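You operate a simulated robot arm through the tools that you are given. There is no shell and no other tool. Be economical: measure what you need, move in short steps, check, and stop when the job is done.

Carry out the task below with a simulated two-armed robot. There is one attempt and no reset: what you move stays moved.

TASK
Take the blue cloth from the top of the high grey table and lay it out flat on the free end of the island bench.

Only the result counts: the job must be done as asked and must still hold three seconds after the hand-in. Knocking over, shifting, dropping, spilling or breaking anything else fails it. Flat cloth is picked up by pressing the open fingertips on it (5 to 10 N) and closing them slowly along it; thin cloth reads only 2 to 8 mm in the jaws.

THE ROBOT
Two 7-joint arms with two-finger parallel grippers on one trunk, on a base that drives. Base frame: it is fixed to the floor where the robot stands at the start and does not move with it; the origin is under the middle of the robot, x ahead of it, y to its left, z up; the surface under the hand at the start is at about z = 850. Lengths are in mm, angles in rad, forces in N, time in s.
The left shoulder is at the start at [20, 138, 1469], the right one opposite. With the tool pointing down near the work surface each hand reaches from about 100 to 320 mm from the robot's upright axis, wherever it stands, measured 20 degrees to its own side. Places, roughly: free end of the island bench [-1200, 1600, 800]. Payload 1.57 kg a hand.
The TCP of each hand is the grasp point between the finger pads, 30 mm short of the fingertips. In the tool frame z runs along the fingers and y along their closing line. Largest opening 80 mm; finger width 17, thickness 12; the body of the gripper, 40 by 82 mm, starts 80 mm behind the TCP.
Orientation is that of the tool frame in the base frame, as a unit quaternion [w, x, y, z]. With the fingers straight down and closing along the base's y, the tool's x points along the base's -x, its y along +y and its z along -z.

THE INTERFACE
- The arms move only by the tool step_arm. It takes "left_deltas", "right_deltas" or both (then of equal length, played together; a hand with none holds still); each is a list of rows, each a list of 3 entries, a list of its own where there are three numbers: the closure in counts, from 0 (fully open) to 255 (shut), then the shift along the tool's x, y, z in units of 500 mm (1.0 is 500 mm), then the turn, a rotation vector about the tool's x, y, z in units of 90 degrees (1.0 is 90 degrees). In form: [[claw, [tx, ty, tz], [ax, ay, az]], ...]. A call has 1 to 10 rows; each row is the pose to reach, as a shift and turn from the pose commanded when the call began, along the tool's axes at that moment. A call with a number of a shift or a turn outside -1 to 1 is refused whole. Rows are played at 5 a second. More than 50 mm and 0.15 rad between two rows, or a gripper value outside its range, and nothing of the call is played. Where a pose cannot be reached the arm comes as near as it can. A force on the tool above 40 N (or 10 N above the force at the start of the call, whichever is more), or a blocked arm, ends the call early, and 0.2 s more pass. Each finger travels about 45 mm/s and halts on what it meets, pressing with about 25 N; the grip force reading is that of the motor and also rises with nothing between the fingers. The clock runs only during rows and for 0.2 s after the last one: add rows that repeat a pose to give the fingers time. It gives the time, the measured TCP pose, the force on the tool (base axes), the opening and the grip force at its end, in the units of the frame above (readings bear some noise), with the torque about the TCP (base axes, N m) and any sound that the robot's microphone picked up.
- Cameras (640 x 400 px; columns grow to the right, rows downward): "scene" is now at [146.8, -18.6, 1301.6]; the picture's right is [-0.37, -0.93, 0.00], its down [-0.81, 0.32, -0.49] and it looks along [0.46, -0.18, -0.87] (base axes); focal length 226 px, centre (320, 200). "left" rides on the left gripper at [72, 7, -122] in its tool frame; the picture's right is [-0.09, 1.00, 0.00], its down [-0.84, -0.08, -0.54] and it looks along [-0.54, -0.05, 0.84] (tool axes); focal length 238 px, centre (320, 200). "right" rides on the right gripper at [72, -7, -122] in its tool frame; the picture's right is [0.09, 1.00, 0.00], its down [-0.84, 0.08, -0.54] and it looks along [-0.54, 0.05, 0.84] (tool axes); focal length 238 px, centre (320, 200). There is no depth. A picture from a camera that has moved, and an enlarged one, comes with that camera's place and axes in the base frame and with its lens. The place of the scene camera against the robot may be out by one fixed shift of up to 25 mm in any direction.
- get_image(camera): a new picture of that camera. No time passes.
- slide_trunk(by): slides the trunk up (or, below 0, down) by that many mm; the arms and the scene camera ride with it, the base frame stays. It gives what a move gives, with no picture.
- drive_base(legs): drives the robot by 1 to 6 legs, each [ahead, left, turn to the left] in mm, mm and rad, along the robot's own axes; the way and the turn of a leg run together, so that a leg with both is an arc; at most 1500 mm and 3.142 rad a leg. The arms and the cameras ride along, it lands a little off, and it stops where it bumps. It gives what a move gives.
- pan_tilt(pan, tilt): turns the head with the scene camera to pan (to the left, within 1.047 rad either way) and tilt (down, from -0.506 to 1.204), counted from straight ahead of the robot. It gives what a move gives.
- enlarge(camera, box): a new picture of the part [left, top, right, bottom] of that camera's present view, enlarged. No time passes.
- sign_off(): hands the job in; it is judged then, once.

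Work in short steps. Places have to be worked out from the pictures, the camera data and where the tool is seen: move nearer, look again, correct. Check each grasp and each placing, and mend what went wrong. You have 120 turns and 92 pictures in all, those below and enlarged ones among them. Open the grippers and draw the arms clear of the work before you hand the job in, unless the task says otherwise; then end with one line.

The tools are called after "Request:" as name(argument=value, ...) on one line, values as JSON. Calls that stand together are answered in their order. step_arm: Moves the arms, as the interface text tells. Its arguments: {"type":"object","properties":{"left_deltas":{"type":"array","items":{"type":"array"}},"right_deltas":{"type":"array","items":{"type":"array"}}},"required":[]} The other tools are called the same way: slide_trunk (by) slides the trunk up or down; drive_base (legs) drives the base; pan_tilt (pan, tilt) turns the head that bears the scene camera; get_image (camera) takes a picture; enlarge (camera, box) takes an enlarged picture of a part of a camera's view; sign_off () hands the job in.

At the start:

```text
t: 0.0
left_tcp_pos: [240.2, 21.7, 1093.9]
left_tool_rot: [0.0, 0.0, 1.0, 0.0]
left_ft_force: [0.5, 0.4, 0.1]
left_torque: [0.01, -0.01, 0.01]
left_opening: 80.0
left_gripper_force: 0.0
right_tcp_pos: [221.3, -270.7, 1067.1]
right_tool_rot: [0.0, 0.0, 1.0, -0.001]
right_ft_force: [-0.6, -0.3, 0.3]
right_torque: [0.01, 0.01, 0.05]
right_opening: 80.1
right_gripper_force: 0.0
trunk travel left (down, up): [-844.0, 396.0]
robot x, y, heading: [-0.9, -1.2, -0.002]
head pan, tilt: [-0.377, 1.058]
```

scene: 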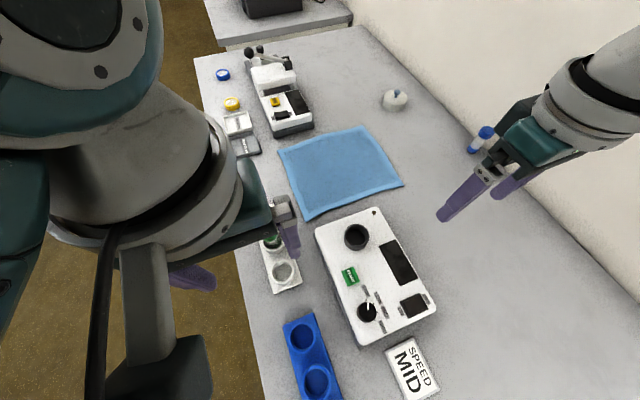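
right: 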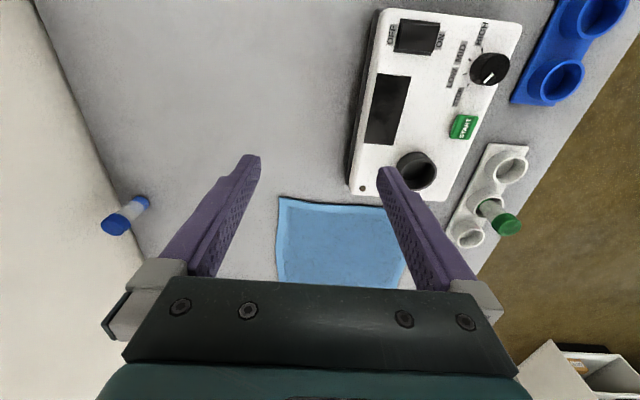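
left: 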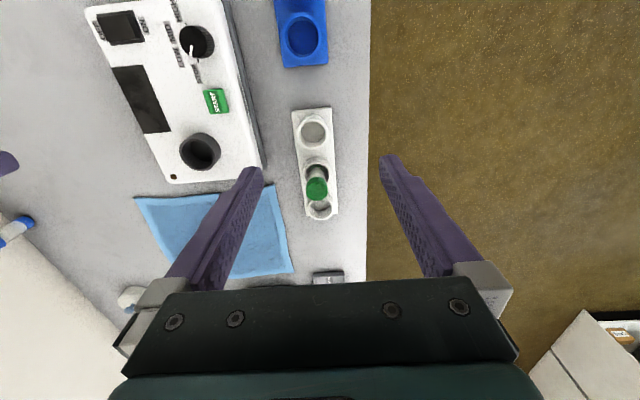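

The view shows a blue cloth on the surface under the hands; I need to learn the surroundings first, so I look around with the head.

Request:
pan_tilt(pan=0.6, tilt=0.35)

Request:
get_image(camera="scene")

Request:
pan_tilt(pan=-0.3, tilt=0.45)

Request:
get_image(camera="scene")

```text
t: 1.2
left_tcp_pos: [240.4, 21.7, 1093.0]
left_tool_rot: [0.0, 0.0, 1.0, 0.0]
left_ft_force: [0.4, -1.0, -0.7]
left_torque: [0.0, -0.03, 0.01]
left_opening: 79.9
left_gripper_force: 0.1
right_tcp_pos: [221.1, -269.7, 1067.6]
right_tool_rot: [0.0, 0.001, 1.0, -0.001]
right_ft_force: [-0.3, 0.1, -0.8]
right_torque: [-0.01, 0.01, -0.02]
right_opening: 80.2
right_gripper_force: 0.1
trunk travel left (down, up): [-844.0, 396.0]
robot x, y, heading: [-0.1, 1.2, -0.002]
head pan, tilt: [0.6, 0.351]
```

```text
88 pictures are left
camera scene: at [162.4, 58.1, 1360.3], right [0.56, -0.83, 0.0], down [-0.28, -0.19, -0.94], along [0.78, 0.53, -0.34], focal length 226 px, centre (320, 200)
```

scene: 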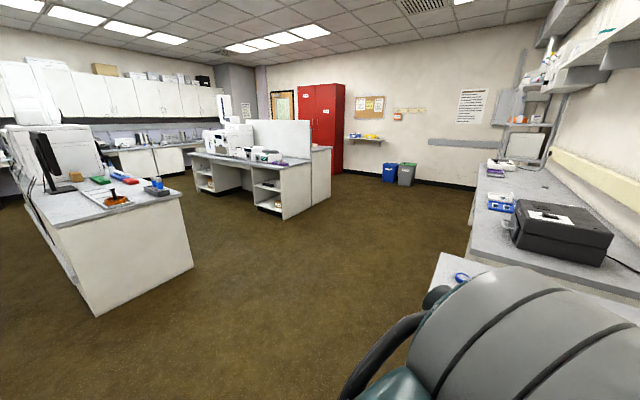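

```text
t: 2.5
left_tcp_pos: [241.1, 21.5, 1092.9]
left_tool_rot: [0.0, 0.001, 1.0, 0.0]
left_ft_force: [0.4, -0.5, -0.2]
left_torque: [0.02, 0.01, 0.01]
left_opening: 79.8
left_gripper_force: 0.0
right_tcp_pos: [221.5, -269.9, 1067.0]
right_tool_rot: [0.0, 0.0, 1.0, -0.001]
right_ft_force: [-0.4, 0.3, 0.4]
right_torque: [0.02, 0.01, 0.01]
right_opening: 79.7
right_gripper_force: 0.1
trunk travel left (down, up): [-844.0, 396.0]
robot x, y, heading: [0.3, 1.3, -0.002]
head pan, tilt: [-0.3, 0.45]
```

```text
87 pictures are left
camera scene: at [173.4, -21.5, 1351.1], right [-0.29, -0.96, 0.0], down [-0.42, 0.13, -0.9], along [0.86, -0.27, -0.44], focal length 226 px, centre (320, 200)
```

scene: 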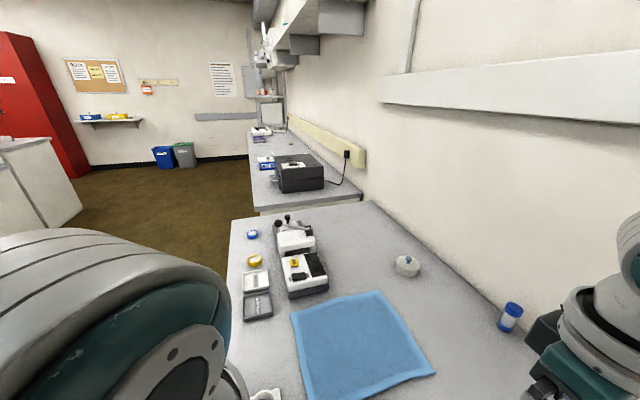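

The cloth lies on the high table at about x 351–562, y -64 to -312. I need to know how the robot stands relative to the table, so I look straight down on both sides.

Request:
pan_tilt(pan=0.6, tilt=1.2)

Request:
get_image(camera="scene")

Request:
pan_tilt(pan=-0.6, tilt=1.2)

Request:
get_image(camera="scene")

```text
t: 3.6
left_tcp_pos: [240.4, 22.3, 1092.4]
left_tool_rot: [0.0, 0.0, 1.0, 0.0]
left_ft_force: [0.0, 0.3, -0.2]
left_torque: [0.01, 0.02, -0.01]
left_opening: 80.0
left_gripper_force: 0.0
right_tcp_pos: [220.6, -270.0, 1068.3]
right_tool_rot: [0.0, 0.001, 1.0, -0.001]
right_ft_force: [-0.7, -0.6, -0.3]
right_torque: [0.0, 0.03, 0.03]
right_opening: 80.0
right_gripper_force: 0.1
trunk travel left (down, up): [-844.0, 396.0]
robot x, y, heading: [-0.1, -0.8, -0.002]
head pan, tilt: [0.6, 1.201]
```

```text
86 pictures are left
camera scene: at [131.8, 37.2, 1293.0], right [0.56, -0.83, 0.0], down [-0.77, -0.53, -0.36], along [0.3, 0.2, -0.93], focal length 226 px, centre (320, 200)
```

scene: 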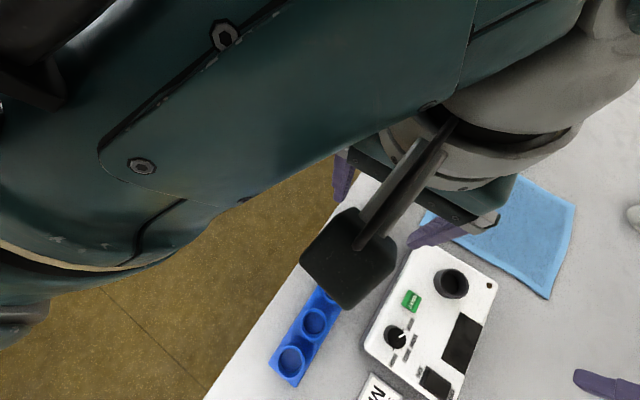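

```text
t: 5.0
left_tcp_pos: [240.1, 22.5, 1092.6]
left_tool_rot: [0.0, 0.0, 1.0, 0.0]
left_ft_force: [0.5, 0.0, -0.1]
left_torque: [-0.03, 0.02, 0.01]
left_opening: 79.8
left_gripper_force: 0.1
right_tcp_pos: [220.1, -270.6, 1067.3]
right_tool_rot: [0.0, 0.0, 1.0, -0.001]
right_ft_force: [0.4, -0.1, -0.6]
right_torque: [0.01, -0.02, -0.01]
right_opening: 80.2
right_gripper_force: 0.0
trunk travel left (down, up): [-844.0, 396.0]
robot x, y, heading: [-1.6, -0.2, -0.0]
head pan, tilt: [-0.6, 1.201]
```

```text
85 pictures are left
camera scene: at [131.7, -26.0, 1292.9], right [-0.56, -0.83, 0.0], down [-0.77, 0.53, -0.36], along [0.3, -0.2, -0.93], focal length 226 px, centre (320, 200)
```

scene: 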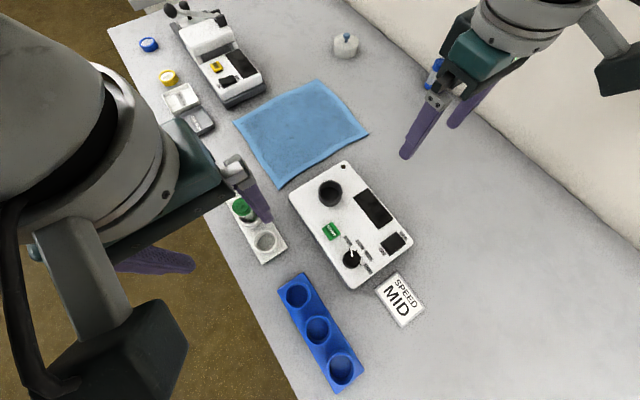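

The table's aisle edge is about y=92 and the wall is about y=-450, close to the right elbow. I'll approach from the aisle facing the wall; first back out to the left into the open floor.

Request:
drive_base(legs=[[0, 150, 0]])

Request:
get_image(camera="scene")

```text
t: 6.4
left_tcp_pos: [240.1, 171.7, 1093.4]
left_tool_rot: [0.0, 0.0, 1.0, 0.001]
left_ft_force: [-0.8, 0.3, 0.2]
left_torque: [-0.02, -0.01, -0.01]
left_opening: 80.0
left_gripper_force: 0.0
right_tcp_pos: [221.6, -120.5, 1067.7]
right_tool_rot: [0.0, -0.001, 1.0, -0.001]
right_ft_force: [0.1, 1.1, 0.3]
right_torque: [0.03, -0.03, 0.0]
right_opening: 80.1
right_gripper_force: 0.0
trunk travel left (down, up): [-844.0, 396.0]
robot x, y, heading: [-0.4, 151.0, -0.002]
head pan, tilt: [-0.6, 1.201]
```

```text
84 pictures are left
camera scene: at [131.7, 123.4, 1292.9], right [-0.57, -0.82, 0.0], down [-0.77, 0.53, -0.36], along [0.3, -0.2, -0.93], focal length 226 px, centre (320, 200)
```

scene: 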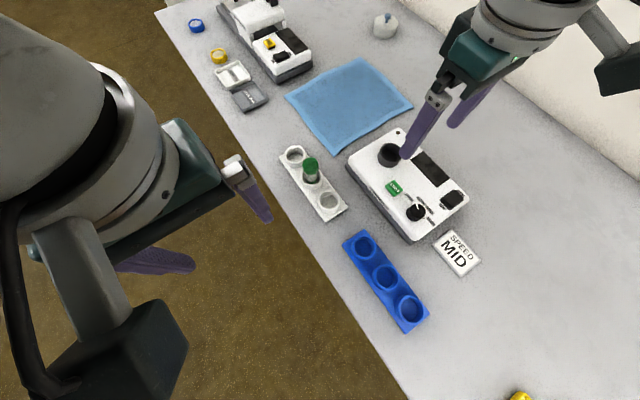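

The drive is free. Carry on out into the aisle, then turn right to face the table in front of the cloth (target heading -π/2, x≈457).

Request:
drive_base(legs=[[0, 450, 0], [456, 0, 0], [0, 0, -1.5708]])

Request:
pan_tilt(pan=0.0, tilt=0.8)

Request:
get_image(camera="scene")

```text
t: 15.3
left_tcp_pos: [465.0, 366.9, 1092.7]
left_tool_rot: [-0.001, 0.712, 0.702, 0.0]
left_ft_force: [0.6, 1.1, -0.4]
left_torque: [-0.01, 0.03, 0.01]
left_opening: 80.0
left_gripper_force: 0.1
right_tcp_pos: [173.0, 391.0, 1067.9]
right_tool_rot: [0.0, 0.713, 0.702, -0.001]
right_ft_force: [0.1, -0.2, -0.3]
right_torque: [-0.01, -0.02, -0.01]
right_opening: 79.9
right_gripper_force: 0.0
trunk travel left (down, up): [-844.0, 396.0]
robot x, y, heading: [446.3, 608.5, -1.578]
head pan, tilt: [-0.6, 1.201]
```

```text
t: 16.4
left_tcp_pos: [465.7, 366.5, 1093.0]
left_tool_rot: [0.0, 0.712, 0.702, 0.0]
left_ft_force: [0.0, -0.4, -0.5]
left_torque: [-0.02, 0.0, -0.02]
left_opening: 80.1
left_gripper_force: 0.1
right_tcp_pos: [172.7, 390.7, 1067.6]
right_tool_rot: [-0.001, 0.712, 0.702, 0.0]
right_ft_force: [-0.4, 0.3, 0.2]
right_torque: [0.0, 0.0, 0.02]
right_opening: 80.0
right_gripper_force: 0.1
trunk travel left (down, up): [-844.0, 396.0]
robot x, y, heading: [449.9, 609.2, -1.586]
head pan, tilt: [0.0, 0.799]
```

```text
83 pictures are left
camera scene: at [430.2, 432.4, 1320.6], right [-1.0, 0.02, 0.0], down [0.01, 0.72, -0.7], along [-0.01, -0.7, -0.72], focal length 226 px, centre (320, 200)
```

scene: 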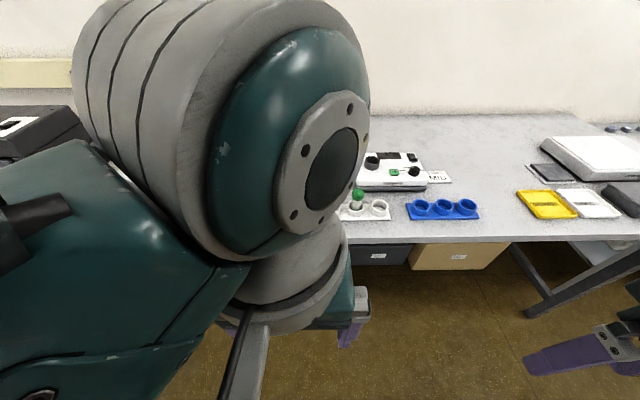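

The left elbow blocks the head camera, so I'll rely on gripper cameras as well. Bring both hands to ±105 mm lateral at equal height, still over the aisle.

Request:
step_arm(left_deltas=[[0, [0, 0.06, 0.02], [0, 0, 0]], [0, [0, 0.12, 0.04], [0, 0, 0]], [0, [0, 0.172, 0.05], [0, 0, 0]], [0, [0, 0.172, 0.05], [0, 0, 0]]], right_deltas=[[0, [0, 0.09, 0], [0, 0, 0]], [0, [0, 0.18, 0], [0, 0, 0]], [0, [0, 0.27, 0], [0, 0, 0]], [0, [0, 0.337, 0], [0, 0, 0]]])

Request:
get_image(camera="scene")

```text
t: 17.4
left_tcp_pos: [551.2, 362.3, 1066.7]
left_tool_rot: [0.0, 0.714, 0.701, 0.001]
left_ft_force: [0.0, 0.0, -0.2]
left_torque: [-0.01, -0.02, -0.01]
left_opening: 80.4
left_gripper_force: 0.1
right_tcp_pos: [344.0, 386.3, 1066.2]
right_tool_rot: [-0.001, 0.712, 0.702, -0.001]
right_ft_force: [0.0, 0.1, 0.2]
right_torque: [0.02, 0.0, 0.01]
right_opening: 79.7
right_gripper_force: 0.1
trunk travel left (down, up): [-844.0, 396.0]
robot x, y, heading: [449.9, 609.4, -1.584]
head pan, tilt: [0.0, 0.799]
```

```text
82 pictures are left
camera scene: at [430.2, 432.4, 1320.7], right [-1.0, 0.02, 0.0], down [0.01, 0.72, -0.7], along [-0.01, -0.7, -0.72], focal length 226 px, centre (320, 200)
```

scene: 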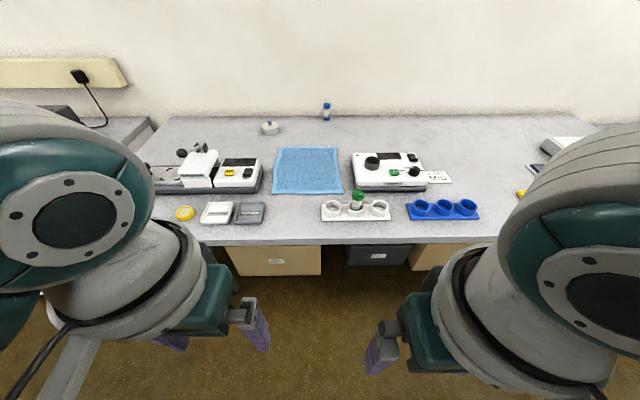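

Now the cloth is clearly seen: about x 352–565, y -57 to -303. Boxes under the table have fronts near y≈-215, well clear. Drive ahead about 400 mm so the near cloth edge is within reach, in two checks.

Request:
drive_base(legs=[[200, 8, 0.013], [200, 6, 0]])

Request:
pan_tilt(pan=0.0, tilt=1.0)

Request:
get_image(camera="scene")

Request:
get_image(camera="left")

Request:
get_image(camera="right")

```text
t: 20.2
left_tcp_pos: [564.2, -40.7, 1066.0]
left_tool_rot: [0.001, 0.71, 0.705, -0.001]
left_ft_force: [0.3, 0.8, 0.1]
left_torque: [0.05, 0.01, 0.0]
left_opening: 80.1
left_gripper_force: 0.0
right_tcp_pos: [356.9, -17.5, 1066.7]
right_tool_rot: [-0.001, 0.71, 0.704, -0.002]
right_ft_force: [0.1, 0.6, 0.4]
right_torque: [-0.01, 0.03, 0.0]
right_opening: 80.2
right_gripper_force: 0.0
trunk travel left (down, up): [-844.0, 396.0]
robot x, y, heading: [456.9, 199.1, -1.58]
head pan, tilt: [0.0, 0.799]
```

```text
t: 20.9
left_tcp_pos: [565.1, -41.3, 1065.8]
left_tool_rot: [0.0, 0.709, 0.705, 0.0]
left_ft_force: [-0.7, 0.0, -0.2]
left_torque: [0.03, -0.02, -0.02]
left_opening: 80.2
left_gripper_force: 0.1
right_tcp_pos: [357.2, -18.6, 1067.3]
right_tool_rot: [0.0, 0.71, 0.705, -0.002]
right_ft_force: [0.1, 0.9, -0.6]
right_torque: [-0.03, 0.01, 0.0]
right_opening: 80.0
right_gripper_force: 0.0
trunk travel left (down, up): [-844.0, 396.0]
robot x, y, heading: [459.8, 201.1, -1.585]
head pan, tilt: [0.0, 1.0]
```

```text
81 pictures are left
camera scene: at [442.6, 38.6, 1305.6], right [-1.0, 0.01, 0.0], down [0.01, 0.84, -0.54], along [0.0, -0.54, -0.84], focal length 226 px, centre (320, 200)
```

scene: 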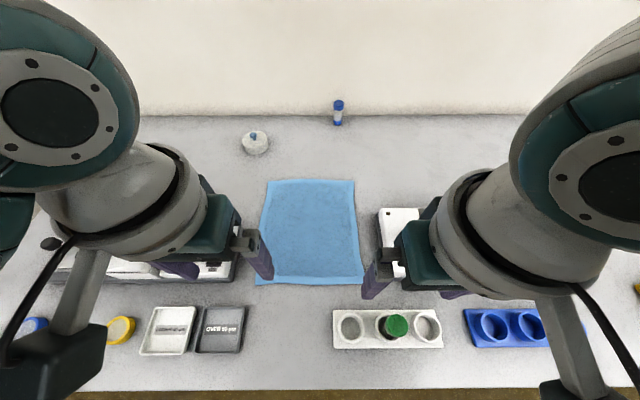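

```text
80 pictures are left
camera left: at [572.1, 30.4, 1189.9], right [1.0, -0.1, 0.0], down [-0.08, -0.84, 0.54], along [-0.05, -0.54, -0.84], focal length 238 px, centre (320, 200)
```

left: 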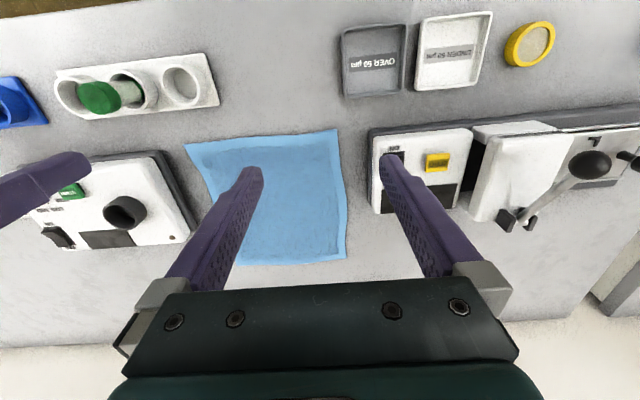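

```text
79 pictures are left
camera right: at [351.0, 53.7, 1188.6], right [1.0, 0.09, 0.0], down [0.07, -0.84, 0.54], along [0.05, -0.54, -0.84], focal length 238 px, centre (320, 200)
```

right: 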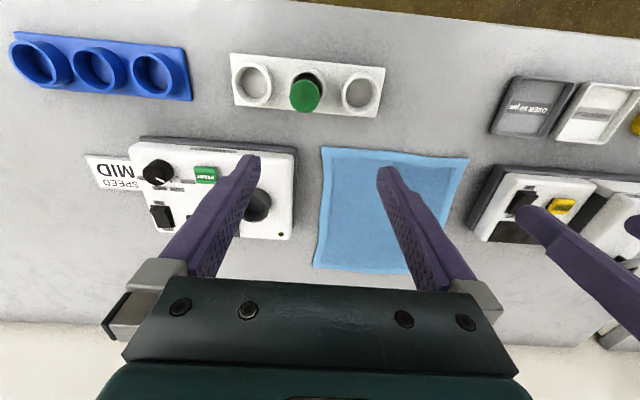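

Gripper cameras triangulate the table at z≈853 and the cloth near edge from (363,-70) to (589,-70). I centre the robot on the cloth and creep a bit ahead.

Request:
drive_base(legs=[[20, 16, 0.014]])

```text
t: 21.7
left_tcp_pos: [583.6, -59.6, 1066.4]
left_tool_rot: [-0.001, 0.705, 0.709, 0.0]
left_ft_force: [-0.3, 0.5, 0.4]
left_torque: [0.01, 0.0, 0.05]
left_opening: 80.1
left_gripper_force: 0.1
right_tcp_pos: [376.1, -40.9, 1067.5]
right_tool_rot: [0.0, 0.705, 0.71, 0.0]
right_ft_force: [-0.6, -0.1, 0.2]
right_torque: [0.0, -0.03, -0.02]
right_opening: 79.8
right_gripper_force: 0.0
trunk travel left (down, up): [-844.0, 396.0]
robot x, y, heading: [472.3, 182.9, -1.562]
head pan, tilt: [0.0, 1.0]
```

Move over the grasp points (left x560, right x393, y≈-86), grippers narrowed to ~36 mm, and come down to TCP z≈920 to check.

Request:
step_arm(left_deltas=[[140, [-0.053, -0.047, 0.03], [0, 0, 0]], [140, [-0.053, -0.047, 0.1], [0, 0, 0]], [140, [-0.053, -0.047, 0.18], [0, 0, 0]], [140, [-0.053, -0.047, 0.25], [0, 0, 0]], [140, [-0.053, -0.047, 0.29], [0, 0, 0]], [140, [-0.053, -0.047, 0.29], [0, 0, 0]]], right_deltas=[[140, [-0.08, 0.034, 0.02], [0, 0, 0]], [140, [-0.09, 0.034, 0.1], [0, 0, 0]], [140, [-0.09, 0.034, 0.18], [0, 0, 0]], [140, [-0.09, 0.034, 0.25], [0, 0, 0]], [140, [-0.09, 0.034, 0.292], [0, 0, 0]], [140, [-0.09, 0.034, 0.292], [0, 0, 0]]])

Request:
get_image(camera="left")

Request:
get_image(camera="right")

```text
t: 23.1
left_tcp_pos: [559.2, -86.2, 920.6]
left_tool_rot: [0.0, 0.705, 0.709, 0.0]
left_ft_force: [0.3, 0.6, 0.0]
left_torque: [0.0, -0.01, 0.01]
left_opening: 36.1
left_gripper_force: 0.0
right_tcp_pos: [392.1, -85.6, 921.5]
right_tool_rot: [-0.001, 0.705, 0.71, 0.0]
right_ft_force: [-0.1, -0.5, 0.3]
right_torque: [0.0, -0.03, 0.01]
right_opening: 36.0
right_gripper_force: 0.2
trunk travel left (down, up): [-844.0, 396.0]
robot x, y, heading: [478.5, 177.7, -1.565]
head pan, tilt: [0.0, 1.0]
```

```text
78 pictures are left
camera left: at [566.7, -15.2, 1043.7], right [1.0, -0.09, 0.0], down [-0.07, -0.84, 0.54], along [-0.05, -0.54, -0.84], focal length 238 px, centre (320, 200)
```

left: 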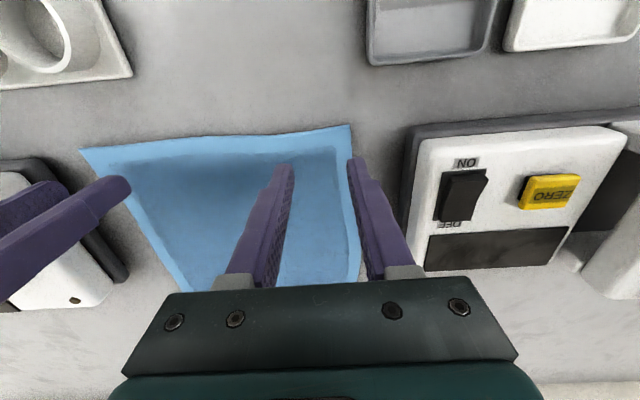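

```text
77 pictures are left
camera right: at [385.6, -13.2, 1042.5], right [1.0, 0.1, 0.0], down [0.08, -0.84, 0.54], along [0.05, -0.54, -0.84], focal length 238 px, centre (320, 200)
```

right: 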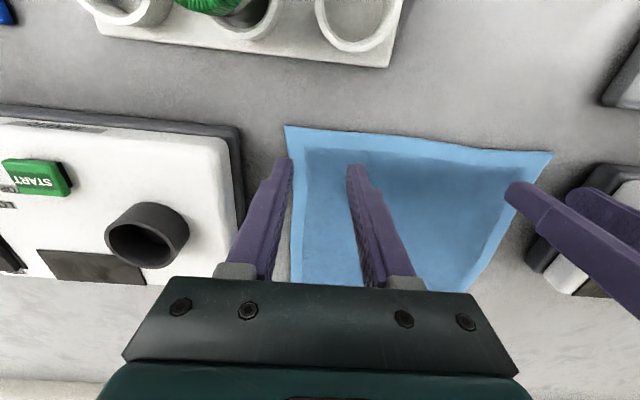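

Corners confirmed at (585,-69) and (363,-68). I shift each hand ~7 mm inward and come down to just above contact.

Request:
step_arm(left_deltas=[[140, [0, -0.014, 0.03], [0, 0, 0]], [140, [0, -0.014, 0.06], [0, 0, 0]], [140, [0, -0.014, 0.068], [0, 0, 0]], [140, [0, -0.014, 0.068], [0, 0, 0]]], right_deltas=[[140, [0, 0.016, 0.03], [0, 0, 0]], [140, [0, 0.016, 0.06], [0, 0, 0]], [140, [0, 0.016, 0.07], [0, 0, 0]], [140, [0, 0.016, 0.07], [0, 0, 0]]])

```text
t: 24.1
left_tcp_pos: [552.7, -86.6, 886.5]
left_tool_rot: [0.0, 0.706, 0.709, -0.001]
left_ft_force: [0.1, -0.5, 0.3]
left_torque: [0.01, 0.01, -0.01]
left_opening: 36.0
left_gripper_force: 0.2
right_tcp_pos: [400.1, -84.1, 885.3]
right_tool_rot: [0.001, 0.705, 0.709, 0.0]
right_ft_force: [0.5, -0.6, -0.5]
right_torque: [-0.01, 0.03, 0.01]
right_opening: 36.2
right_gripper_force: 0.1
trunk travel left (down, up): [-844.0, 396.0]
robot x, y, heading: [473.8, 184.1, -1.567]
head pan, tilt: [0.0, 1.0]
```

No contact yet; continue down in 1 mm steps.

Request:
step_arm(left_deltas=[[140, [0, 0, 0.004], [0, 0, 0]], [140, [0, 0, 0.007], [0, 0, 0]], [140, [0, 0, 0.009], [0, 0, 0]]], right_deltas=[[140, [0, 0, 0.003], [0, 0, 0]], [140, [0, 0, 0.005], [0, 0, 0]], [140, [0, 0, 0.007], [0, 0, 0]]])

```text
t: 24.9
left_tcp_pos: [554.6, -83.4, 886.0]
left_tool_rot: [0.0, 0.705, 0.709, 0.0]
left_ft_force: [-0.1, 0.5, -0.8]
left_torque: [0.0, 0.0, -0.01]
left_opening: 36.2
left_gripper_force: 0.1
left hand out of reach, approached as far as the arm can: row 2, 3
right_tcp_pos: [400.6, -84.2, 886.0]
right_tool_rot: [-0.001, 0.705, 0.709, 0.0]
right_ft_force: [0.1, 0.9, 0.5]
right_torque: [-0.01, 0.02, 0.01]
right_opening: 35.9
right_gripper_force: 0.0
right hand out of reach, approached as far as the arm can: row 3
trunk travel left (down, up): [-844.0, 396.0]
robot x, y, heading: [473.4, 181.3, -1.564]
head pan, tilt: [0.0, 1.0]
```

The arms are at their lower reach limit. I raise the hands, lower the trunk 80 mm, then come back down with more margin.

Request:
step_arm(left_deltas=[[140, [0, 0, -0.1], [0, 0, 0]], [140, [0, 0, -0.18], [0, 0, 0]], [140, [0, 0, -0.18], [0, 0, 0]]], right_deltas=[[140, [0, 0, -0.1], [0, 0, 0]], [140, [0, 0, -0.18], [0, 0, 0]], [140, [0, 0, -0.18], [0, 0, 0]]])

Request:
slide_trunk(by=-70)

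```text
t: 25.7
left_tcp_pos: [538.5, -123.6, 925.1]
left_tool_rot: [-0.001, 0.705, 0.71, 0.001]
left_ft_force: [0.2, -0.4, -0.1]
left_torque: [0.01, -0.01, -0.03]
left_opening: 36.2
left_gripper_force: 0.1
left hand out of reach, approached as far as the arm can: row 1, 2, 3
right_tcp_pos: [400.9, -81.7, 974.9]
right_tool_rot: [-0.002, 0.705, 0.709, -0.001]
right_ft_force: [-0.9, 0.0, 0.4]
right_torque: [0.03, -0.02, 0.01]
right_opening: 36.2
right_gripper_force: 0.0
trunk travel left (down, up): [-844.0, 396.0]
robot x, y, heading: [474.0, 180.3, -1.566]
head pan, tilt: [0.0, 1.0]
```

```text
t: 26.4
left_tcp_pos: [538.1, -127.2, 883.5]
left_tool_rot: [0.0, 0.706, 0.708, -0.002]
left_ft_force: [2.6, 1.2, 17.9]
left_torque: [0.04, 0.07, 0.01]
left_opening: 35.6
left_gripper_force: 0.1
right_tcp_pos: [402.3, -83.7, 930.0]
right_tool_rot: [0.0, 0.705, 0.709, -0.001]
right_ft_force: [-0.1, 0.0, 0.0]
right_torque: [-0.04, -0.03, 0.0]
right_opening: 36.3
right_gripper_force: 0.0
trunk travel left (down, up): [-797.0, 443.0]
robot x, y, heading: [475.8, 182.7, -1.563]
head pan, tilt: [0.0, 1.0]
stopped: the force on the tool passed its limit at 124 N (the readings are from after the stop); the commanded pose is now the measured one
```

The left arm had not risen (stuck near a joint limit), so it touched the cloth. I raise the trunk back and re-pose the left hand.

Request:
slide_trunk(by=100)

Request:
get_image(camera="scene")

Request:
get_image(camera="left")

```text
t: 27.8
left_tcp_pos: [535.5, -125.3, 981.7]
left_tool_rot: [-0.001, 0.705, 0.709, 0.001]
left_ft_force: [0.0, -0.4, -0.2]
left_torque: [0.02, -0.02, 0.01]
left_opening: 36.1
left_gripper_force: 0.1
right_tcp_pos: [401.1, -81.4, 1029.1]
right_tool_rot: [-0.001, 0.705, 0.709, 0.0]
right_ft_force: [-0.1, 0.5, 0.5]
right_torque: [-0.01, 0.02, -0.03]
right_opening: 36.2
right_gripper_force: 0.0
trunk travel left (down, up): [-897.0, 343.0]
robot x, y, heading: [472.2, 177.8, -1.563]
head pan, tilt: [0.0, 1.0]
```

```text
76 pictures are left
camera scene: at [461.1, 18.8, 1359.3], right [-1.0, -0.01, 0.0], down [-0.01, 0.84, -0.54], along [0.0, -0.54, -0.84], focal length 226 px, centre (320, 200)
```

scene: 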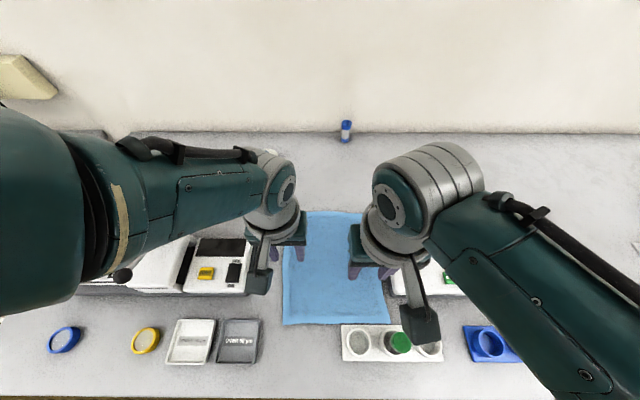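

```text
75 pictures are left
camera left: at [543.3, -54.5, 1104.9], right [1.0, -0.09, 0.0], down [-0.07, -0.84, 0.54], along [-0.05, -0.54, -0.84], focal length 238 px, centre (320, 200)
```

left: 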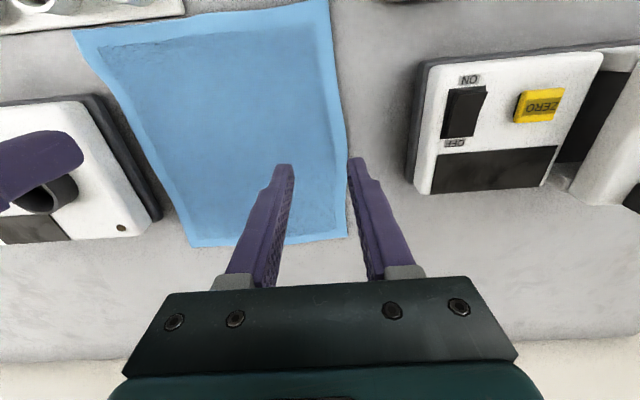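

Left hand is clear again and cloth looks undisturbed. Move the left hand back over its grasp point and up to z≈1030, watching if it follows.

Request:
step_arm(left_deltas=[[140, [0.04, 0.01, -0.03], [0, 0, 0]], [140, [0.078, 0.033, -0.06], [0, 0, 0]], [140, [0.078, 0.033, -0.096], [0, 0, 0]], [140, [0.078, 0.033, -0.096], [0, 0, 0]]])

```text
t: 28.8
left_tcp_pos: [534.7, -125.2, 981.5]
left_tool_rot: [0.0, 0.705, 0.709, 0.001]
left_ft_force: [0.4, 0.0, 0.0]
left_torque: [0.02, 0.01, 0.01]
left_opening: 36.1
left_gripper_force: 0.1
left hand out of reach, approached as far as the arm can: row 1, 2, 3, 4
right_tcp_pos: [400.6, -83.3, 1029.4]
right_tool_rot: [0.0, 0.705, 0.71, 0.0]
right_ft_force: [0.4, 0.0, -0.4]
right_torque: [-0.01, -0.04, 0.01]
right_opening: 36.2
right_gripper_force: 0.2
trunk travel left (down, up): [-897.0, 343.0]
robot x, y, heading: [477.3, 182.6, -1.558]
head pan, tilt: [0.0, 1.0]
```

The left arm is caught in an awkward joint state. I probe small single-axis moves to find which are reachable.

Request:
step_arm(left_deltas=[[140, [0, 0, -0.03], [0, 0, 0]], [140, [0.03, 0, 0], [0, 0, 0]], [140, [-0.03, 0, 0], [0, 0, 0]], [140, [0, 0.03, 0], [0, 0, 0]], [140, [0, -0.03, 0], [0, 0, 0]], [140, [0, 0, 0.03], [0, 0, 0]], [140, [0, 0, 0], [0, 0, 0.08]], [140, [0, 0, 0], [0, 0, -0.01]], [140, [0, 0, 0], [0, 0.08, 0]], [140, [0, 0, 0], [0, -0.01, 0]]])

```text
t: 31.0
left_tcp_pos: [533.8, -126.4, 983.3]
left_tool_rot: [0.004, 0.705, 0.709, -0.005]
left_ft_force: [0.3, 0.1, -0.1]
left_torque: [0.0, 0.02, 0.01]
left_opening: 36.0
left_gripper_force: 0.1
left hand out of reach, approached as far as the arm can: row 1, 2, 3, 4, 6, 9
right_tcp_pos: [401.9, -82.4, 1029.1]
right_tool_rot: [0.0, 0.704, 0.71, -0.001]
right_ft_force: [0.0, 0.6, -0.5]
right_torque: [0.0, -0.02, -0.02]
right_opening: 36.1
right_gripper_force: 0.2
trunk travel left (down, up): [-897.0, 343.0]
robot x, y, heading: [473.4, 181.5, -1.562]
head pan, tilt: [0.0, 1.0]
```

Inward moves and a positive twist about the tool axis are reachable. I twist in steps and then try upward and back.

Request:
step_arm(left_deltas=[[140, [0, 0, 0], [0, 0, 0.09]], [140, [0, 0, 0], [0, 0, 0.18]], [140, [0, 0, 0], [0, 0, 0.27]], [140, [0, 0, -0.03], [0, 0, 0.27]], [140, [0, 0, -0.06], [0, 0, 0.27]], [140, [0.03, 0, -0.06], [0, 0, 0.27]], [140, [0.06, 0, -0.06], [0, 0, 0.27]]])

```text
t: 32.6
left_tcp_pos: [532.7, -95.7, 1013.3]
left_tool_rot: [0.006, 0.839, 0.544, -0.005]
left_ft_force: [-0.6, -1.3, -0.5]
left_torque: [0.05, 0.01, 0.03]
left_opening: 36.0
left_gripper_force: 0.0
right_tcp_pos: [401.2, -82.9, 1029.5]
right_tool_rot: [-0.001, 0.705, 0.709, 0.0]
right_ft_force: [-0.3, 0.2, 0.3]
right_torque: [0.01, -0.03, 0.03]
right_opening: 35.9
right_gripper_force: 0.1
trunk travel left (down, up): [-897.0, 343.0]
robot x, y, heading: [476.0, 180.3, -1.563]
head pan, tilt: [0.0, 1.0]
```

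The twist frees it. Now go up to z≈1060 over (552,-86) and untwist gradually.

Request:
step_arm(left_deltas=[[140, [0.02, 0.015, -0.05], [0, 0, 0]], [140, [0.034, 0.027, -0.094], [0, 0, 0]], [140, [0.034, 0.027, -0.094], [0, 0, -0.09]], [140, [0.034, 0.027, -0.094], [0, 0, -0.18]], [140, [0.034, 0.027, -0.094], [0, 0, -0.27]], [140, [0.034, 0.027, -0.094], [0, 0, -0.27]]])

```text
t: 34.0
left_tcp_pos: [554.6, -83.9, 1059.6]
left_tool_rot: [0.005, 0.705, 0.709, -0.005]
left_ft_force: [0.7, 0.7, 1.4]
left_torque: [-0.02, -0.02, 0.01]
left_opening: 36.2
left_gripper_force: 0.0
right_tcp_pos: [401.5, -81.7, 1029.3]
right_tool_rot: [-0.001, 0.705, 0.709, -0.001]
right_ft_force: [0.2, 0.0, -0.5]
right_torque: [0.03, -0.02, 0.02]
right_opening: 36.3
right_gripper_force: 0.1
trunk travel left (down, up): [-897.0, 343.0]
robot x, y, heading: [474.1, 182.8, -1.567]
head pan, tilt: [0.0, 1.0]
```

Good. Raise both hands to z≈1100, then lower the trunk 120 mm.

Request:
step_arm(left_deltas=[[140, [0, 0, -0.04], [0, 0, 0]], [140, [0, 0, -0.08], [0, 0, 0]], [140, [0, 0, -0.08], [0, 0, 0]]], right_deltas=[[140, [0, 0, -0.07], [0, 0, 0]], [140, [0, 0, -0.14], [0, 0, 0]], [140, [0, 0, -0.14], [0, 0, 0]]])

Request:
slide_trunk(by=-130)

Request:
get_image(camera="scene")

```text
t: 34.8
left_tcp_pos: [552.7, -84.0, 1100.8]
left_tool_rot: [0.005, 0.704, 0.71, -0.005]
left_ft_force: [-0.7, 0.3, 0.4]
left_torque: [-0.02, 0.0, 0.03]
left_opening: 36.2
left_gripper_force: 0.0
right_tcp_pos: [401.0, -81.5, 1099.0]
right_tool_rot: [-0.001, 0.705, 0.709, 0.0]
right_ft_force: [0.5, 0.3, -0.5]
right_torque: [0.0, 0.02, -0.04]
right_opening: 36.2
right_gripper_force: 0.1
trunk travel left (down, up): [-897.0, 343.0]
robot x, y, heading: [471.4, 184.9, -1.568]
head pan, tilt: [0.0, 1.0]
```

```text
t: 36.4
left_tcp_pos: [553.4, -84.4, 969.0]
left_tool_rot: [0.005, 0.706, 0.708, -0.005]
left_ft_force: [1.0, 0.8, -0.2]
left_torque: [0.02, -0.01, 0.0]
left_opening: 36.0
left_gripper_force: 0.1
right_tcp_pos: [400.5, -80.2, 968.9]
right_tool_rot: [-0.001, 0.705, 0.71, -0.001]
right_ft_force: [-0.3, 0.0, -0.2]
right_torque: [0.0, -0.04, 0.01]
right_opening: 36.3
right_gripper_force: 0.1
trunk travel left (down, up): [-767.0, 473.0]
robot x, y, heading: [477.1, 180.9, -1.563]
head pan, tilt: [0.0, 1.0]
```

```text
74 pictures are left
camera scene: at [461.1, 18.8, 1229.3], right [-1.0, -0.01, 0.0], down [-0.01, 0.84, -0.54], along [0.0, -0.54, -0.84], focal length 226 px, centre (320, 200)
```

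scene: 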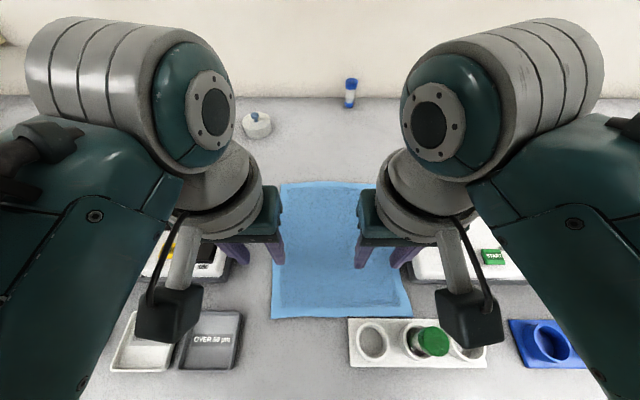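

Well set up. Descend to z≈888, right hand 4 mm further in.

Request:
step_arm(left_deltas=[[140, [0, 0, 0.06], [0, 0, 0]], [140, [0, 0, 0.12], [0, 0, 0]], [140, [0, 0, 0.16], [0, 0, 0]], [140, [0, 0, 0.16], [0, 0, 0]]], right_deltas=[[140, [-0.008, 0, 0.06], [0, 0, 0]], [140, [-0.008, 0, 0.12], [0, 0, 0]], [140, [-0.008, 0, 0.16], [0, 0, 0]], [140, [-0.008, 0, 0.16], [0, 0, 0]]])

```text
t: 37.4
left_tcp_pos: [553.3, -84.2, 890.4]
left_tool_rot: [0.004, 0.706, 0.709, -0.005]
left_ft_force: [0.0, -0.6, -0.5]
left_torque: [-0.01, 0.01, 0.04]
left_opening: 36.4
left_gripper_force: 0.2
right_tcp_pos: [400.4, -85.3, 886.0]
right_tool_rot: [-0.001, 0.704, 0.71, 0.0]
right_ft_force: [-0.1, 0.8, -0.4]
right_torque: [0.01, 0.0, -0.02]
right_opening: 36.2
right_gripper_force: 0.1
trunk travel left (down, up): [-767.0, 473.0]
robot x, y, heading: [475.5, 179.5, -1.566]
head pan, tilt: [0.0, 1.0]
```

Now touch down in small steps (left 5 mm, right 3 mm).

Request:
step_arm(left_deltas=[[140, [0, 0, 0.006], [0, 0, 0]], [140, [0, 0, 0.01], [0, 0, 0]], [140, [0, 0, 0.012], [0, 0, 0]]], right_deltas=[[140, [0, 0, 0.003], [0, 0, 0]], [140, [0, 0, 0.005], [0, 0, 0]], [140, [0, 0, 0.006], [0, 0, 0]]])

```text
t: 38.2
left_tcp_pos: [553.3, -84.9, 884.4]
left_tool_rot: [0.005, 0.705, 0.71, -0.005]
left_ft_force: [0.5, 0.6, 1.9]
left_torque: [-0.03, 0.01, -0.07]
left_opening: 35.8
left_gripper_force: 0.1
right_tcp_pos: [401.1, -84.1, 884.0]
right_tool_rot: [-0.001, 0.705, 0.71, -0.001]
right_ft_force: [-0.5, 0.0, 1.8]
right_torque: [0.03, 0.0, 0.01]
right_opening: 36.0
right_gripper_force: 0.0
trunk travel left (down, up): [-767.0, 473.0]
robot x, y, heading: [473.1, 181.3, -1.565]
head pan, tilt: [0.0, 1.0]
```

Both touching at ~1.9 N. Press 1 mm more.

Request:
step_arm(left_deltas=[[140, [0, 0, 0.001], [0, 0, 0]], [140, [0, 0, 0.002], [0, 0, 0]]], right_deltas=[[140, [0, 0, 0.001], [0, 0, 0]], [140, [0, 0, 0.002], [0, 0, 0]]])

```text
t: 38.8
left_tcp_pos: [553.2, -86.1, 882.3]
left_tool_rot: [0.005, 0.706, 0.709, -0.005]
left_ft_force: [0.1, 0.9, 2.9]
left_torque: [0.01, 0.07, -0.01]
left_opening: 35.8
left_gripper_force: 0.1
right_tcp_pos: [399.9, -84.5, 883.7]
right_tool_rot: [-0.001, 0.705, 0.71, 0.0]
right_ft_force: [-0.2, 0.0, 1.7]
right_torque: [-0.01, 0.0, -0.01]
right_opening: 36.0
right_gripper_force: 0.0
trunk travel left (down, up): [-767.0, 473.0]
robot x, y, heading: [475.1, 184.4, -1.566]
head pan, tilt: [0.0, 1.0]
```

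Request:
step_arm(left_deltas=[[140, [0, 0, 0.003], [0, 0, 0]], [140, [0, 0, 0.006], [0, 0, 0]]], right_deltas=[[140, [0, 0, 0.004], [0, 0, 0]], [140, [0, 0, 0.008], [0, 0, 0]]])

```text
t: 39.4
left_tcp_pos: [552.1, -85.6, 883.1]
left_tool_rot: [0.005, 0.705, 0.709, -0.007]
left_ft_force: [2.3, 7.8, 31.4]
left_torque: [0.33, 0.63, -0.16]
left_opening: 34.3
left_gripper_force: 0.1
right_tcp_pos: [400.4, -86.9, 881.4]
right_tool_rot: [0.001, 0.704, 0.71, -0.001]
right_ft_force: [-1.5, 9.6, 34.0]
right_torque: [0.32, -0.11, 0.05]
right_opening: 35.9
right_gripper_force: 0.0
trunk travel left (down, up): [-767.0, 473.0]
robot x, y, heading: [472.3, 181.6, -1.566]
head pan, tilt: [0.0, 1.0]
```

Stiff contact (~10 N/mm); back off about 2.5 mm to get ~7 N.

Request:
step_arm(left_deltas=[[140, [0, 0, -0.0048], [0, 0, 0]], [140, [0, 0, -0.0048], [0, 0, 0]]], right_deltas=[[140, [0, 0, -0.0053], [0, 0, 0]], [140, [0, 0, -0.0053], [0, 0, 0]]])

```text
t: 40.0
left_tcp_pos: [552.9, -86.6, 882.5]
left_tool_rot: [0.006, 0.705, 0.709, -0.006]
left_ft_force: [-0.4, -0.7, 10.7]
left_torque: [0.02, 0.26, 0.0]
left_opening: 36.5
left_gripper_force: 0.1
right_tcp_pos: [400.1, -85.7, 883.0]
right_tool_rot: [-0.001, 0.704, 0.71, 0.0]
right_ft_force: [0.9, 3.3, 16.4]
right_torque: [0.12, -0.12, 0.02]
right_opening: 36.0
right_gripper_force: 0.0
trunk travel left (down, up): [-767.0, 473.0]
robot x, y, heading: [475.0, 180.7, -1.566]
head pan, tilt: [0.0, 1.0]
```

Slightly less pressure, then close slowly over 2 s.

Request:
step_arm(left_deltas=[[145, [0, 0, -0.0008], [0, 0, 0]], [158, [0, 0, -0.0008], [0, 0, 0]], [171, [0, 0, -0.0008], [0, 0, 0]], [184, [0, 0, -0.0008], [0, 0, 0]], [197, [0, 0, -0.0008], [0, 0, 0]], [210, [0, 0, -0.0008], [0, 0, 0]], [223, [0, 0, -0.0008], [0, 0, 0]], [236, [0, 0, -0.0008], [0, 0, 0]], [249, [0, 0, -0.0008], [0, 0, 0]], [255, [0, 0, -0.0008], [0, 0, 0]]], right_deltas=[[145, [0, 0, -0.0018], [0, 0, 0]], [158, [0, 0, -0.0018], [0, 0, 0]], [171, [0, 0, -0.0018], [0, 0, 0]], [184, [0, 0, -0.0018], [0, 0, 0]], [197, [0, 0, -0.0018], [0, 0, 0]], [210, [0, 0, -0.0018], [0, 0, 0]], [223, [0, 0, -0.0018], [0, 0, 0]], [236, [0, 0, -0.0018], [0, 0, 0]], [249, [0, 0, -0.0018], [0, 0, 0]], [255, [0, 0, -0.0018], [0, 0, 0]]])

```text
t: 42.2
left_tcp_pos: [552.2, -85.1, 883.7]
left_tool_rot: [0.005, 0.706, 0.708, -0.006]
left_ft_force: [-1.1, 0.6, 6.6]
left_torque: [-0.02, 0.02, 0.01]
left_opening: 4.2
left_gripper_force: 24.4
right_tcp_pos: [399.4, -84.8, 885.4]
right_tool_rot: [-0.001, 0.705, 0.71, -0.001]
right_ft_force: [0.5, -0.8, 0.8]
right_torque: [0.0, -0.02, -0.02]
right_opening: 0.0
right_gripper_force: 18.1
trunk travel left (down, up): [-767.0, 473.0]
robot x, y, heading: [472.5, 182.2, -1.565]
head pan, tilt: [0.0, 1.0]
```

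Left holds cloth (4.2 mm); right missed for lack of pressure. Reopen right, press again.

Request:
step_arm(left_deltas=[[255, [0, 0, 0], [0, 0, 0]], [255, [0, 0, 0], [0, 0, 0]], [255, [0, 0, 0], [0, 0, 0]], [255, [0, 0, 0], [0, 0, 0]], [255, [0, 0, 0], [0, 0, 0]]], right_deltas=[[140, [0, 0, -0.003], [0, 0, 0]], [140, [0, 0, -0.003], [0, 0, 0]], [140, [0, 0, -0.003], [0, 0, 0]], [140, [0, 0, 0], [0, 0, 0]], [140, [0, 0, 0.0012], [0, 0, 0]]])

Request:
get_image(camera="right")

```text
t: 43.4
left_tcp_pos: [552.6, -84.7, 884.0]
left_tool_rot: [0.005, 0.705, 0.709, -0.006]
left_ft_force: [-0.8, 0.2, 5.6]
left_torque: [0.02, 0.09, 0.04]
left_opening: 3.9
left_gripper_force: 24.8
right_tcp_pos: [398.9, -85.2, 884.4]
right_tool_rot: [0.0, 0.705, 0.71, -0.001]
right_ft_force: [0.1, 0.4, 3.1]
right_torque: [0.03, -0.05, -0.02]
right_opening: 35.8
right_gripper_force: 0.1
trunk travel left (down, up): [-767.0, 473.0]
robot x, y, heading: [473.4, 181.4, -1.558]
head pan, tilt: [0.0, 1.0]
```

```text
73 pictures are left
camera right: at [392.8, -13.3, 1005.6], right [1.0, 0.1, 0.0], down [0.08, -0.84, 0.54], along [0.05, -0.54, -0.84], focal length 238 px, centre (320, 200)
```

right: 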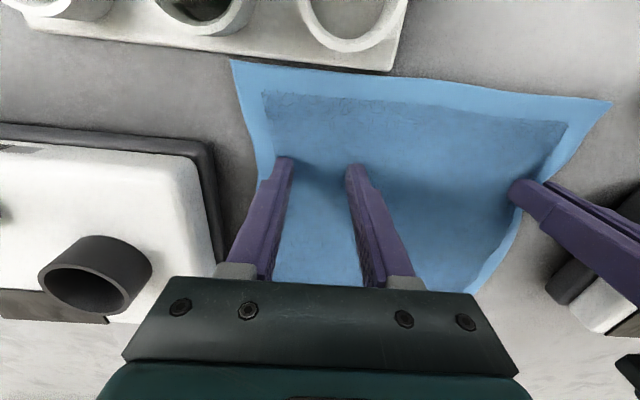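

The picture shows the cloth has shifted ~45 mm toward me (near edge now y≈-24, x 345–572), so these grips are too far inside. I release, lift, and reposition near the corners: left (540,-42), right (378,-42).

Request:
step_arm(left_deltas=[[200, [0, 0, 0], [0, 0, 0]], [140, [0, 0, 0], [0, 0, 0]], [140, [0, 0, -0.04], [0, 0, 0]], [140, [0.04, -0.012, -0.08], [0, 0, 0]], [140, [0.086, -0.025, -0.08], [0, 0, 0]], [140, [0.086, -0.025, -0.08], [0, 0, 0]]], right_deltas=[[140, [0, 0, 0], [0, 0, 0]], [140, [0, 0, 0], [0, 0, 0]], [140, [0, 0, -0.04], [0, 0, 0]], [140, [0.04, -0.02, -0.08], [0, 0, 0]], [140, [0.086, -0.042, -0.08], [0, 0, 0]], [140, [0.086, -0.042, -0.08], [0, 0, 0]]])

Request:
get_image(camera="left")

Request:
get_image(camera="right")

```text
t: 44.8
left_tcp_pos: [540.6, -39.7, 922.5]
left_tool_rot: [0.005, 0.706, 0.709, -0.005]
left_ft_force: [-0.5, 0.3, -1.1]
left_torque: [0.02, -0.03, 0.01]
left_opening: 36.0
left_gripper_force: 0.0
right_tcp_pos: [380.0, -41.4, 923.8]
right_tool_rot: [-0.001, 0.705, 0.709, 0.0]
right_ft_force: [0.7, -0.2, -0.8]
right_torque: [-0.01, 0.0, -0.02]
right_opening: 36.0
right_gripper_force: 0.0
trunk travel left (down, up): [-767.0, 473.0]
robot x, y, heading: [472.0, 182.7, -1.566]
head pan, tilt: [0.0, 1.0]
```

```text
72 pictures are left
camera left: at [547.7, 33.0, 1045.3], right [1.0, -0.09, 0.0], down [-0.07, -0.83, 0.55], along [-0.05, -0.55, -0.83], focal length 238 px, centre (320, 200)
```

left: 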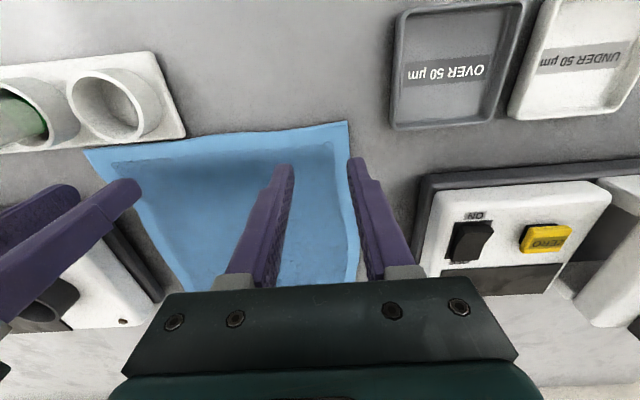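

```text
71 pictures are left
camera right: at [372.6, 29.5, 1044.7], right [0.99, 0.1, 0.0], down [0.08, -0.84, 0.54], along [0.05, -0.54, -0.84], focal length 238 px, centre (320, 200)
```

right: 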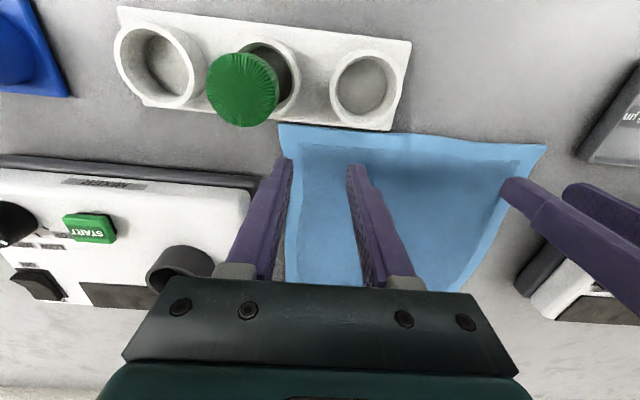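

Corners now at (565,-22) and (344,-25). Small inward shift, then descend to first touch.

Request:
step_arm(left_deltas=[[140, [0, -0.013, 0.03], [0, 0, 0]], [140, [0, -0.013, 0.06], [0, 0, 0]], [140, [0, -0.013, 0.074], [0, 0, 0]], [140, [0, -0.013, 0.078], [0, 0, 0]]], right_deltas=[[140, [0, 0.006, 0.03], [0, 0, 0]], [140, [0, 0.006, 0.06], [0, 0, 0]], [140, [0, 0.006, 0.075], [0, 0, 0]], [140, [0, 0.006, 0.08], [0, 0, 0]]])

```text
t: 45.8
left_tcp_pos: [532.9, -41.9, 885.0]
left_tool_rot: [0.004, 0.705, 0.709, -0.006]
left_ft_force: [-0.2, -0.2, 3.3]
left_torque: [-0.02, 0.01, 0.01]
left_opening: 36.1
left_gripper_force: 0.0
right_tcp_pos: [381.6, -43.1, 884.0]
right_tool_rot: [-0.001, 0.705, 0.709, -0.001]
right_ft_force: [-0.2, 0.1, 3.3]
right_torque: [0.03, -0.02, -0.03]
right_opening: 36.2
right_gripper_force: 0.1
trunk travel left (down, up): [-767.0, 473.0]
robot x, y, heading: [475.5, 179.7, -1.56]
head pan, tilt: [0.0, 1.0]
```

Both at 3.3 N; press about 0.7 mm more.

Request:
step_arm(left_deltas=[[140, [0, 0, 0.0015], [0, 0, 0]], [140, [0, 0, 0.0015], [0, 0, 0]]], right_deltas=[[140, [0, 0, 0.0015], [0, 0, 0]], [140, [0, 0, 0.0015], [0, 0, 0]]])

```text
t: 46.4
left_tcp_pos: [534.8, -42.7, 883.0]
left_tool_rot: [0.004, 0.705, 0.709, -0.005]
left_ft_force: [0.2, 3.1, 9.0]
left_torque: [0.09, 0.01, 0.01]
left_opening: 36.0
left_gripper_force: 0.1
right_tcp_pos: [381.7, -43.0, 883.5]
right_tool_rot: [-0.001, 0.705, 0.71, 0.0]
right_ft_force: [0.0, -0.3, 7.4]
right_torque: [-0.01, -0.02, 0.04]
right_opening: 36.4
right_gripper_force: 0.0
trunk travel left (down, up): [-767.0, 473.0]
robot x, y, heading: [474.5, 182.3, -1.564]
head pan, tilt: [0.0, 1.0]
```

9.0 and 7.4 N: good. Close slowly.

Request:
step_arm(left_deltas=[[145, [0, 0, 0], [0, 0, 0]], [158, [0, 0, 0], [0, 0, 0]], [171, [0, 0, 0], [0, 0, 0]], [184, [0, 0, 0], [0, 0, 0]], [197, [0, 0, 0], [0, 0, 0]], [210, [0, 0, 0], [0, 0, 0]], [223, [0, 0, 0], [0, 0, 0]], [236, [0, 0, 0], [0, 0, 0]], [249, [0, 0, 0], [0, 0, 0]], [255, [0, 0, 0], [0, 0, 0]]], right_deltas=[[145, [0, 0, 0.0004], [0, 0, 0]], [158, [0, 0, 0.0004], [0, 0, 0]], [171, [0, 0, 0.0004], [0, 0, 0]], [184, [0, 0, 0.0004], [0, 0, 0]], [197, [0, 0, 0.0004], [0, 0, 0]], [210, [0, 0, 0.0004], [0, 0, 0]], [223, [0, 0, 0.0004], [0, 0, 0]], [236, [0, 0, 0.0004], [0, 0, 0]], [249, [0, 0, 0.0004], [0, 0, 0]], [255, [0, 0, 0.0004], [0, 0, 0]]])

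Request:
get_image(camera="right")

Request:
get_image(camera="left")

```text
t: 48.6
left_tcp_pos: [532.4, -43.2, 882.7]
left_tool_rot: [0.005, 0.705, 0.709, -0.007]
left_ft_force: [-14.3, -1.3, 8.0]
left_torque: [-0.02, 0.46, 0.02]
left_opening: 4.2
left_gripper_force: 25.3
right_tcp_pos: [382.7, -42.5, 883.9]
right_tool_rot: [0.0, 0.705, 0.709, 0.0]
right_ft_force: [13.2, 0.6, 10.2]
right_torque: [0.01, -0.41, 0.07]
right_opening: 4.4
right_gripper_force: 25.1
trunk travel left (down, up): [-767.0, 473.0]
robot x, y, heading: [468.5, 184.1, -1.567]
head pan, tilt: [0.0, 1.0]
```

```text
70 pictures are left
camera right: at [375.6, 29.5, 1004.8], right [0.99, 0.1, 0.0], down [0.08, -0.84, 0.54], along [0.06, -0.54, -0.84], focal length 238 px, centre (320, 200)
```

right: 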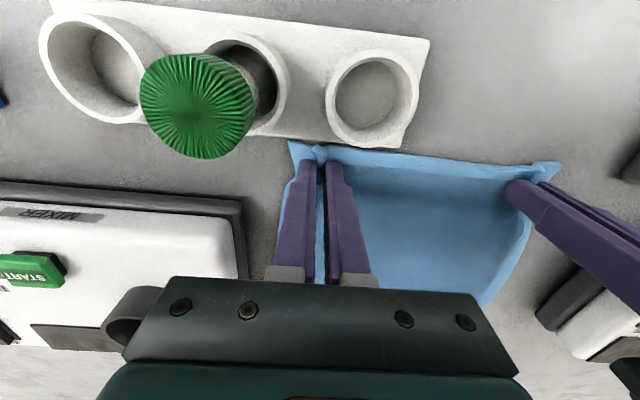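

```text
69 pictures are left
camera left: at [540.4, 30.6, 1005.1], right [1.0, -0.09, 0.0], down [-0.07, -0.83, 0.56], along [-0.05, -0.55, -0.83], focal length 238 px, centre (320, 200)
```

left: 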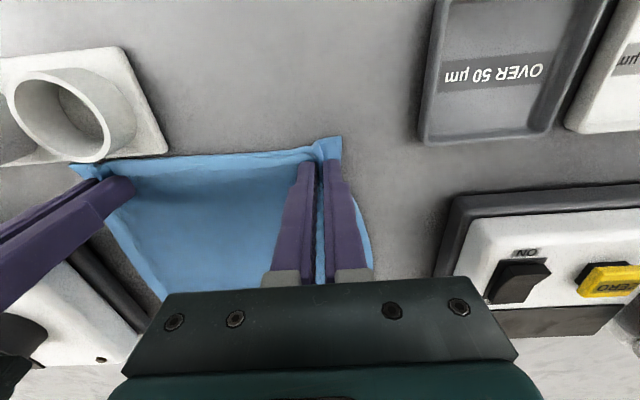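

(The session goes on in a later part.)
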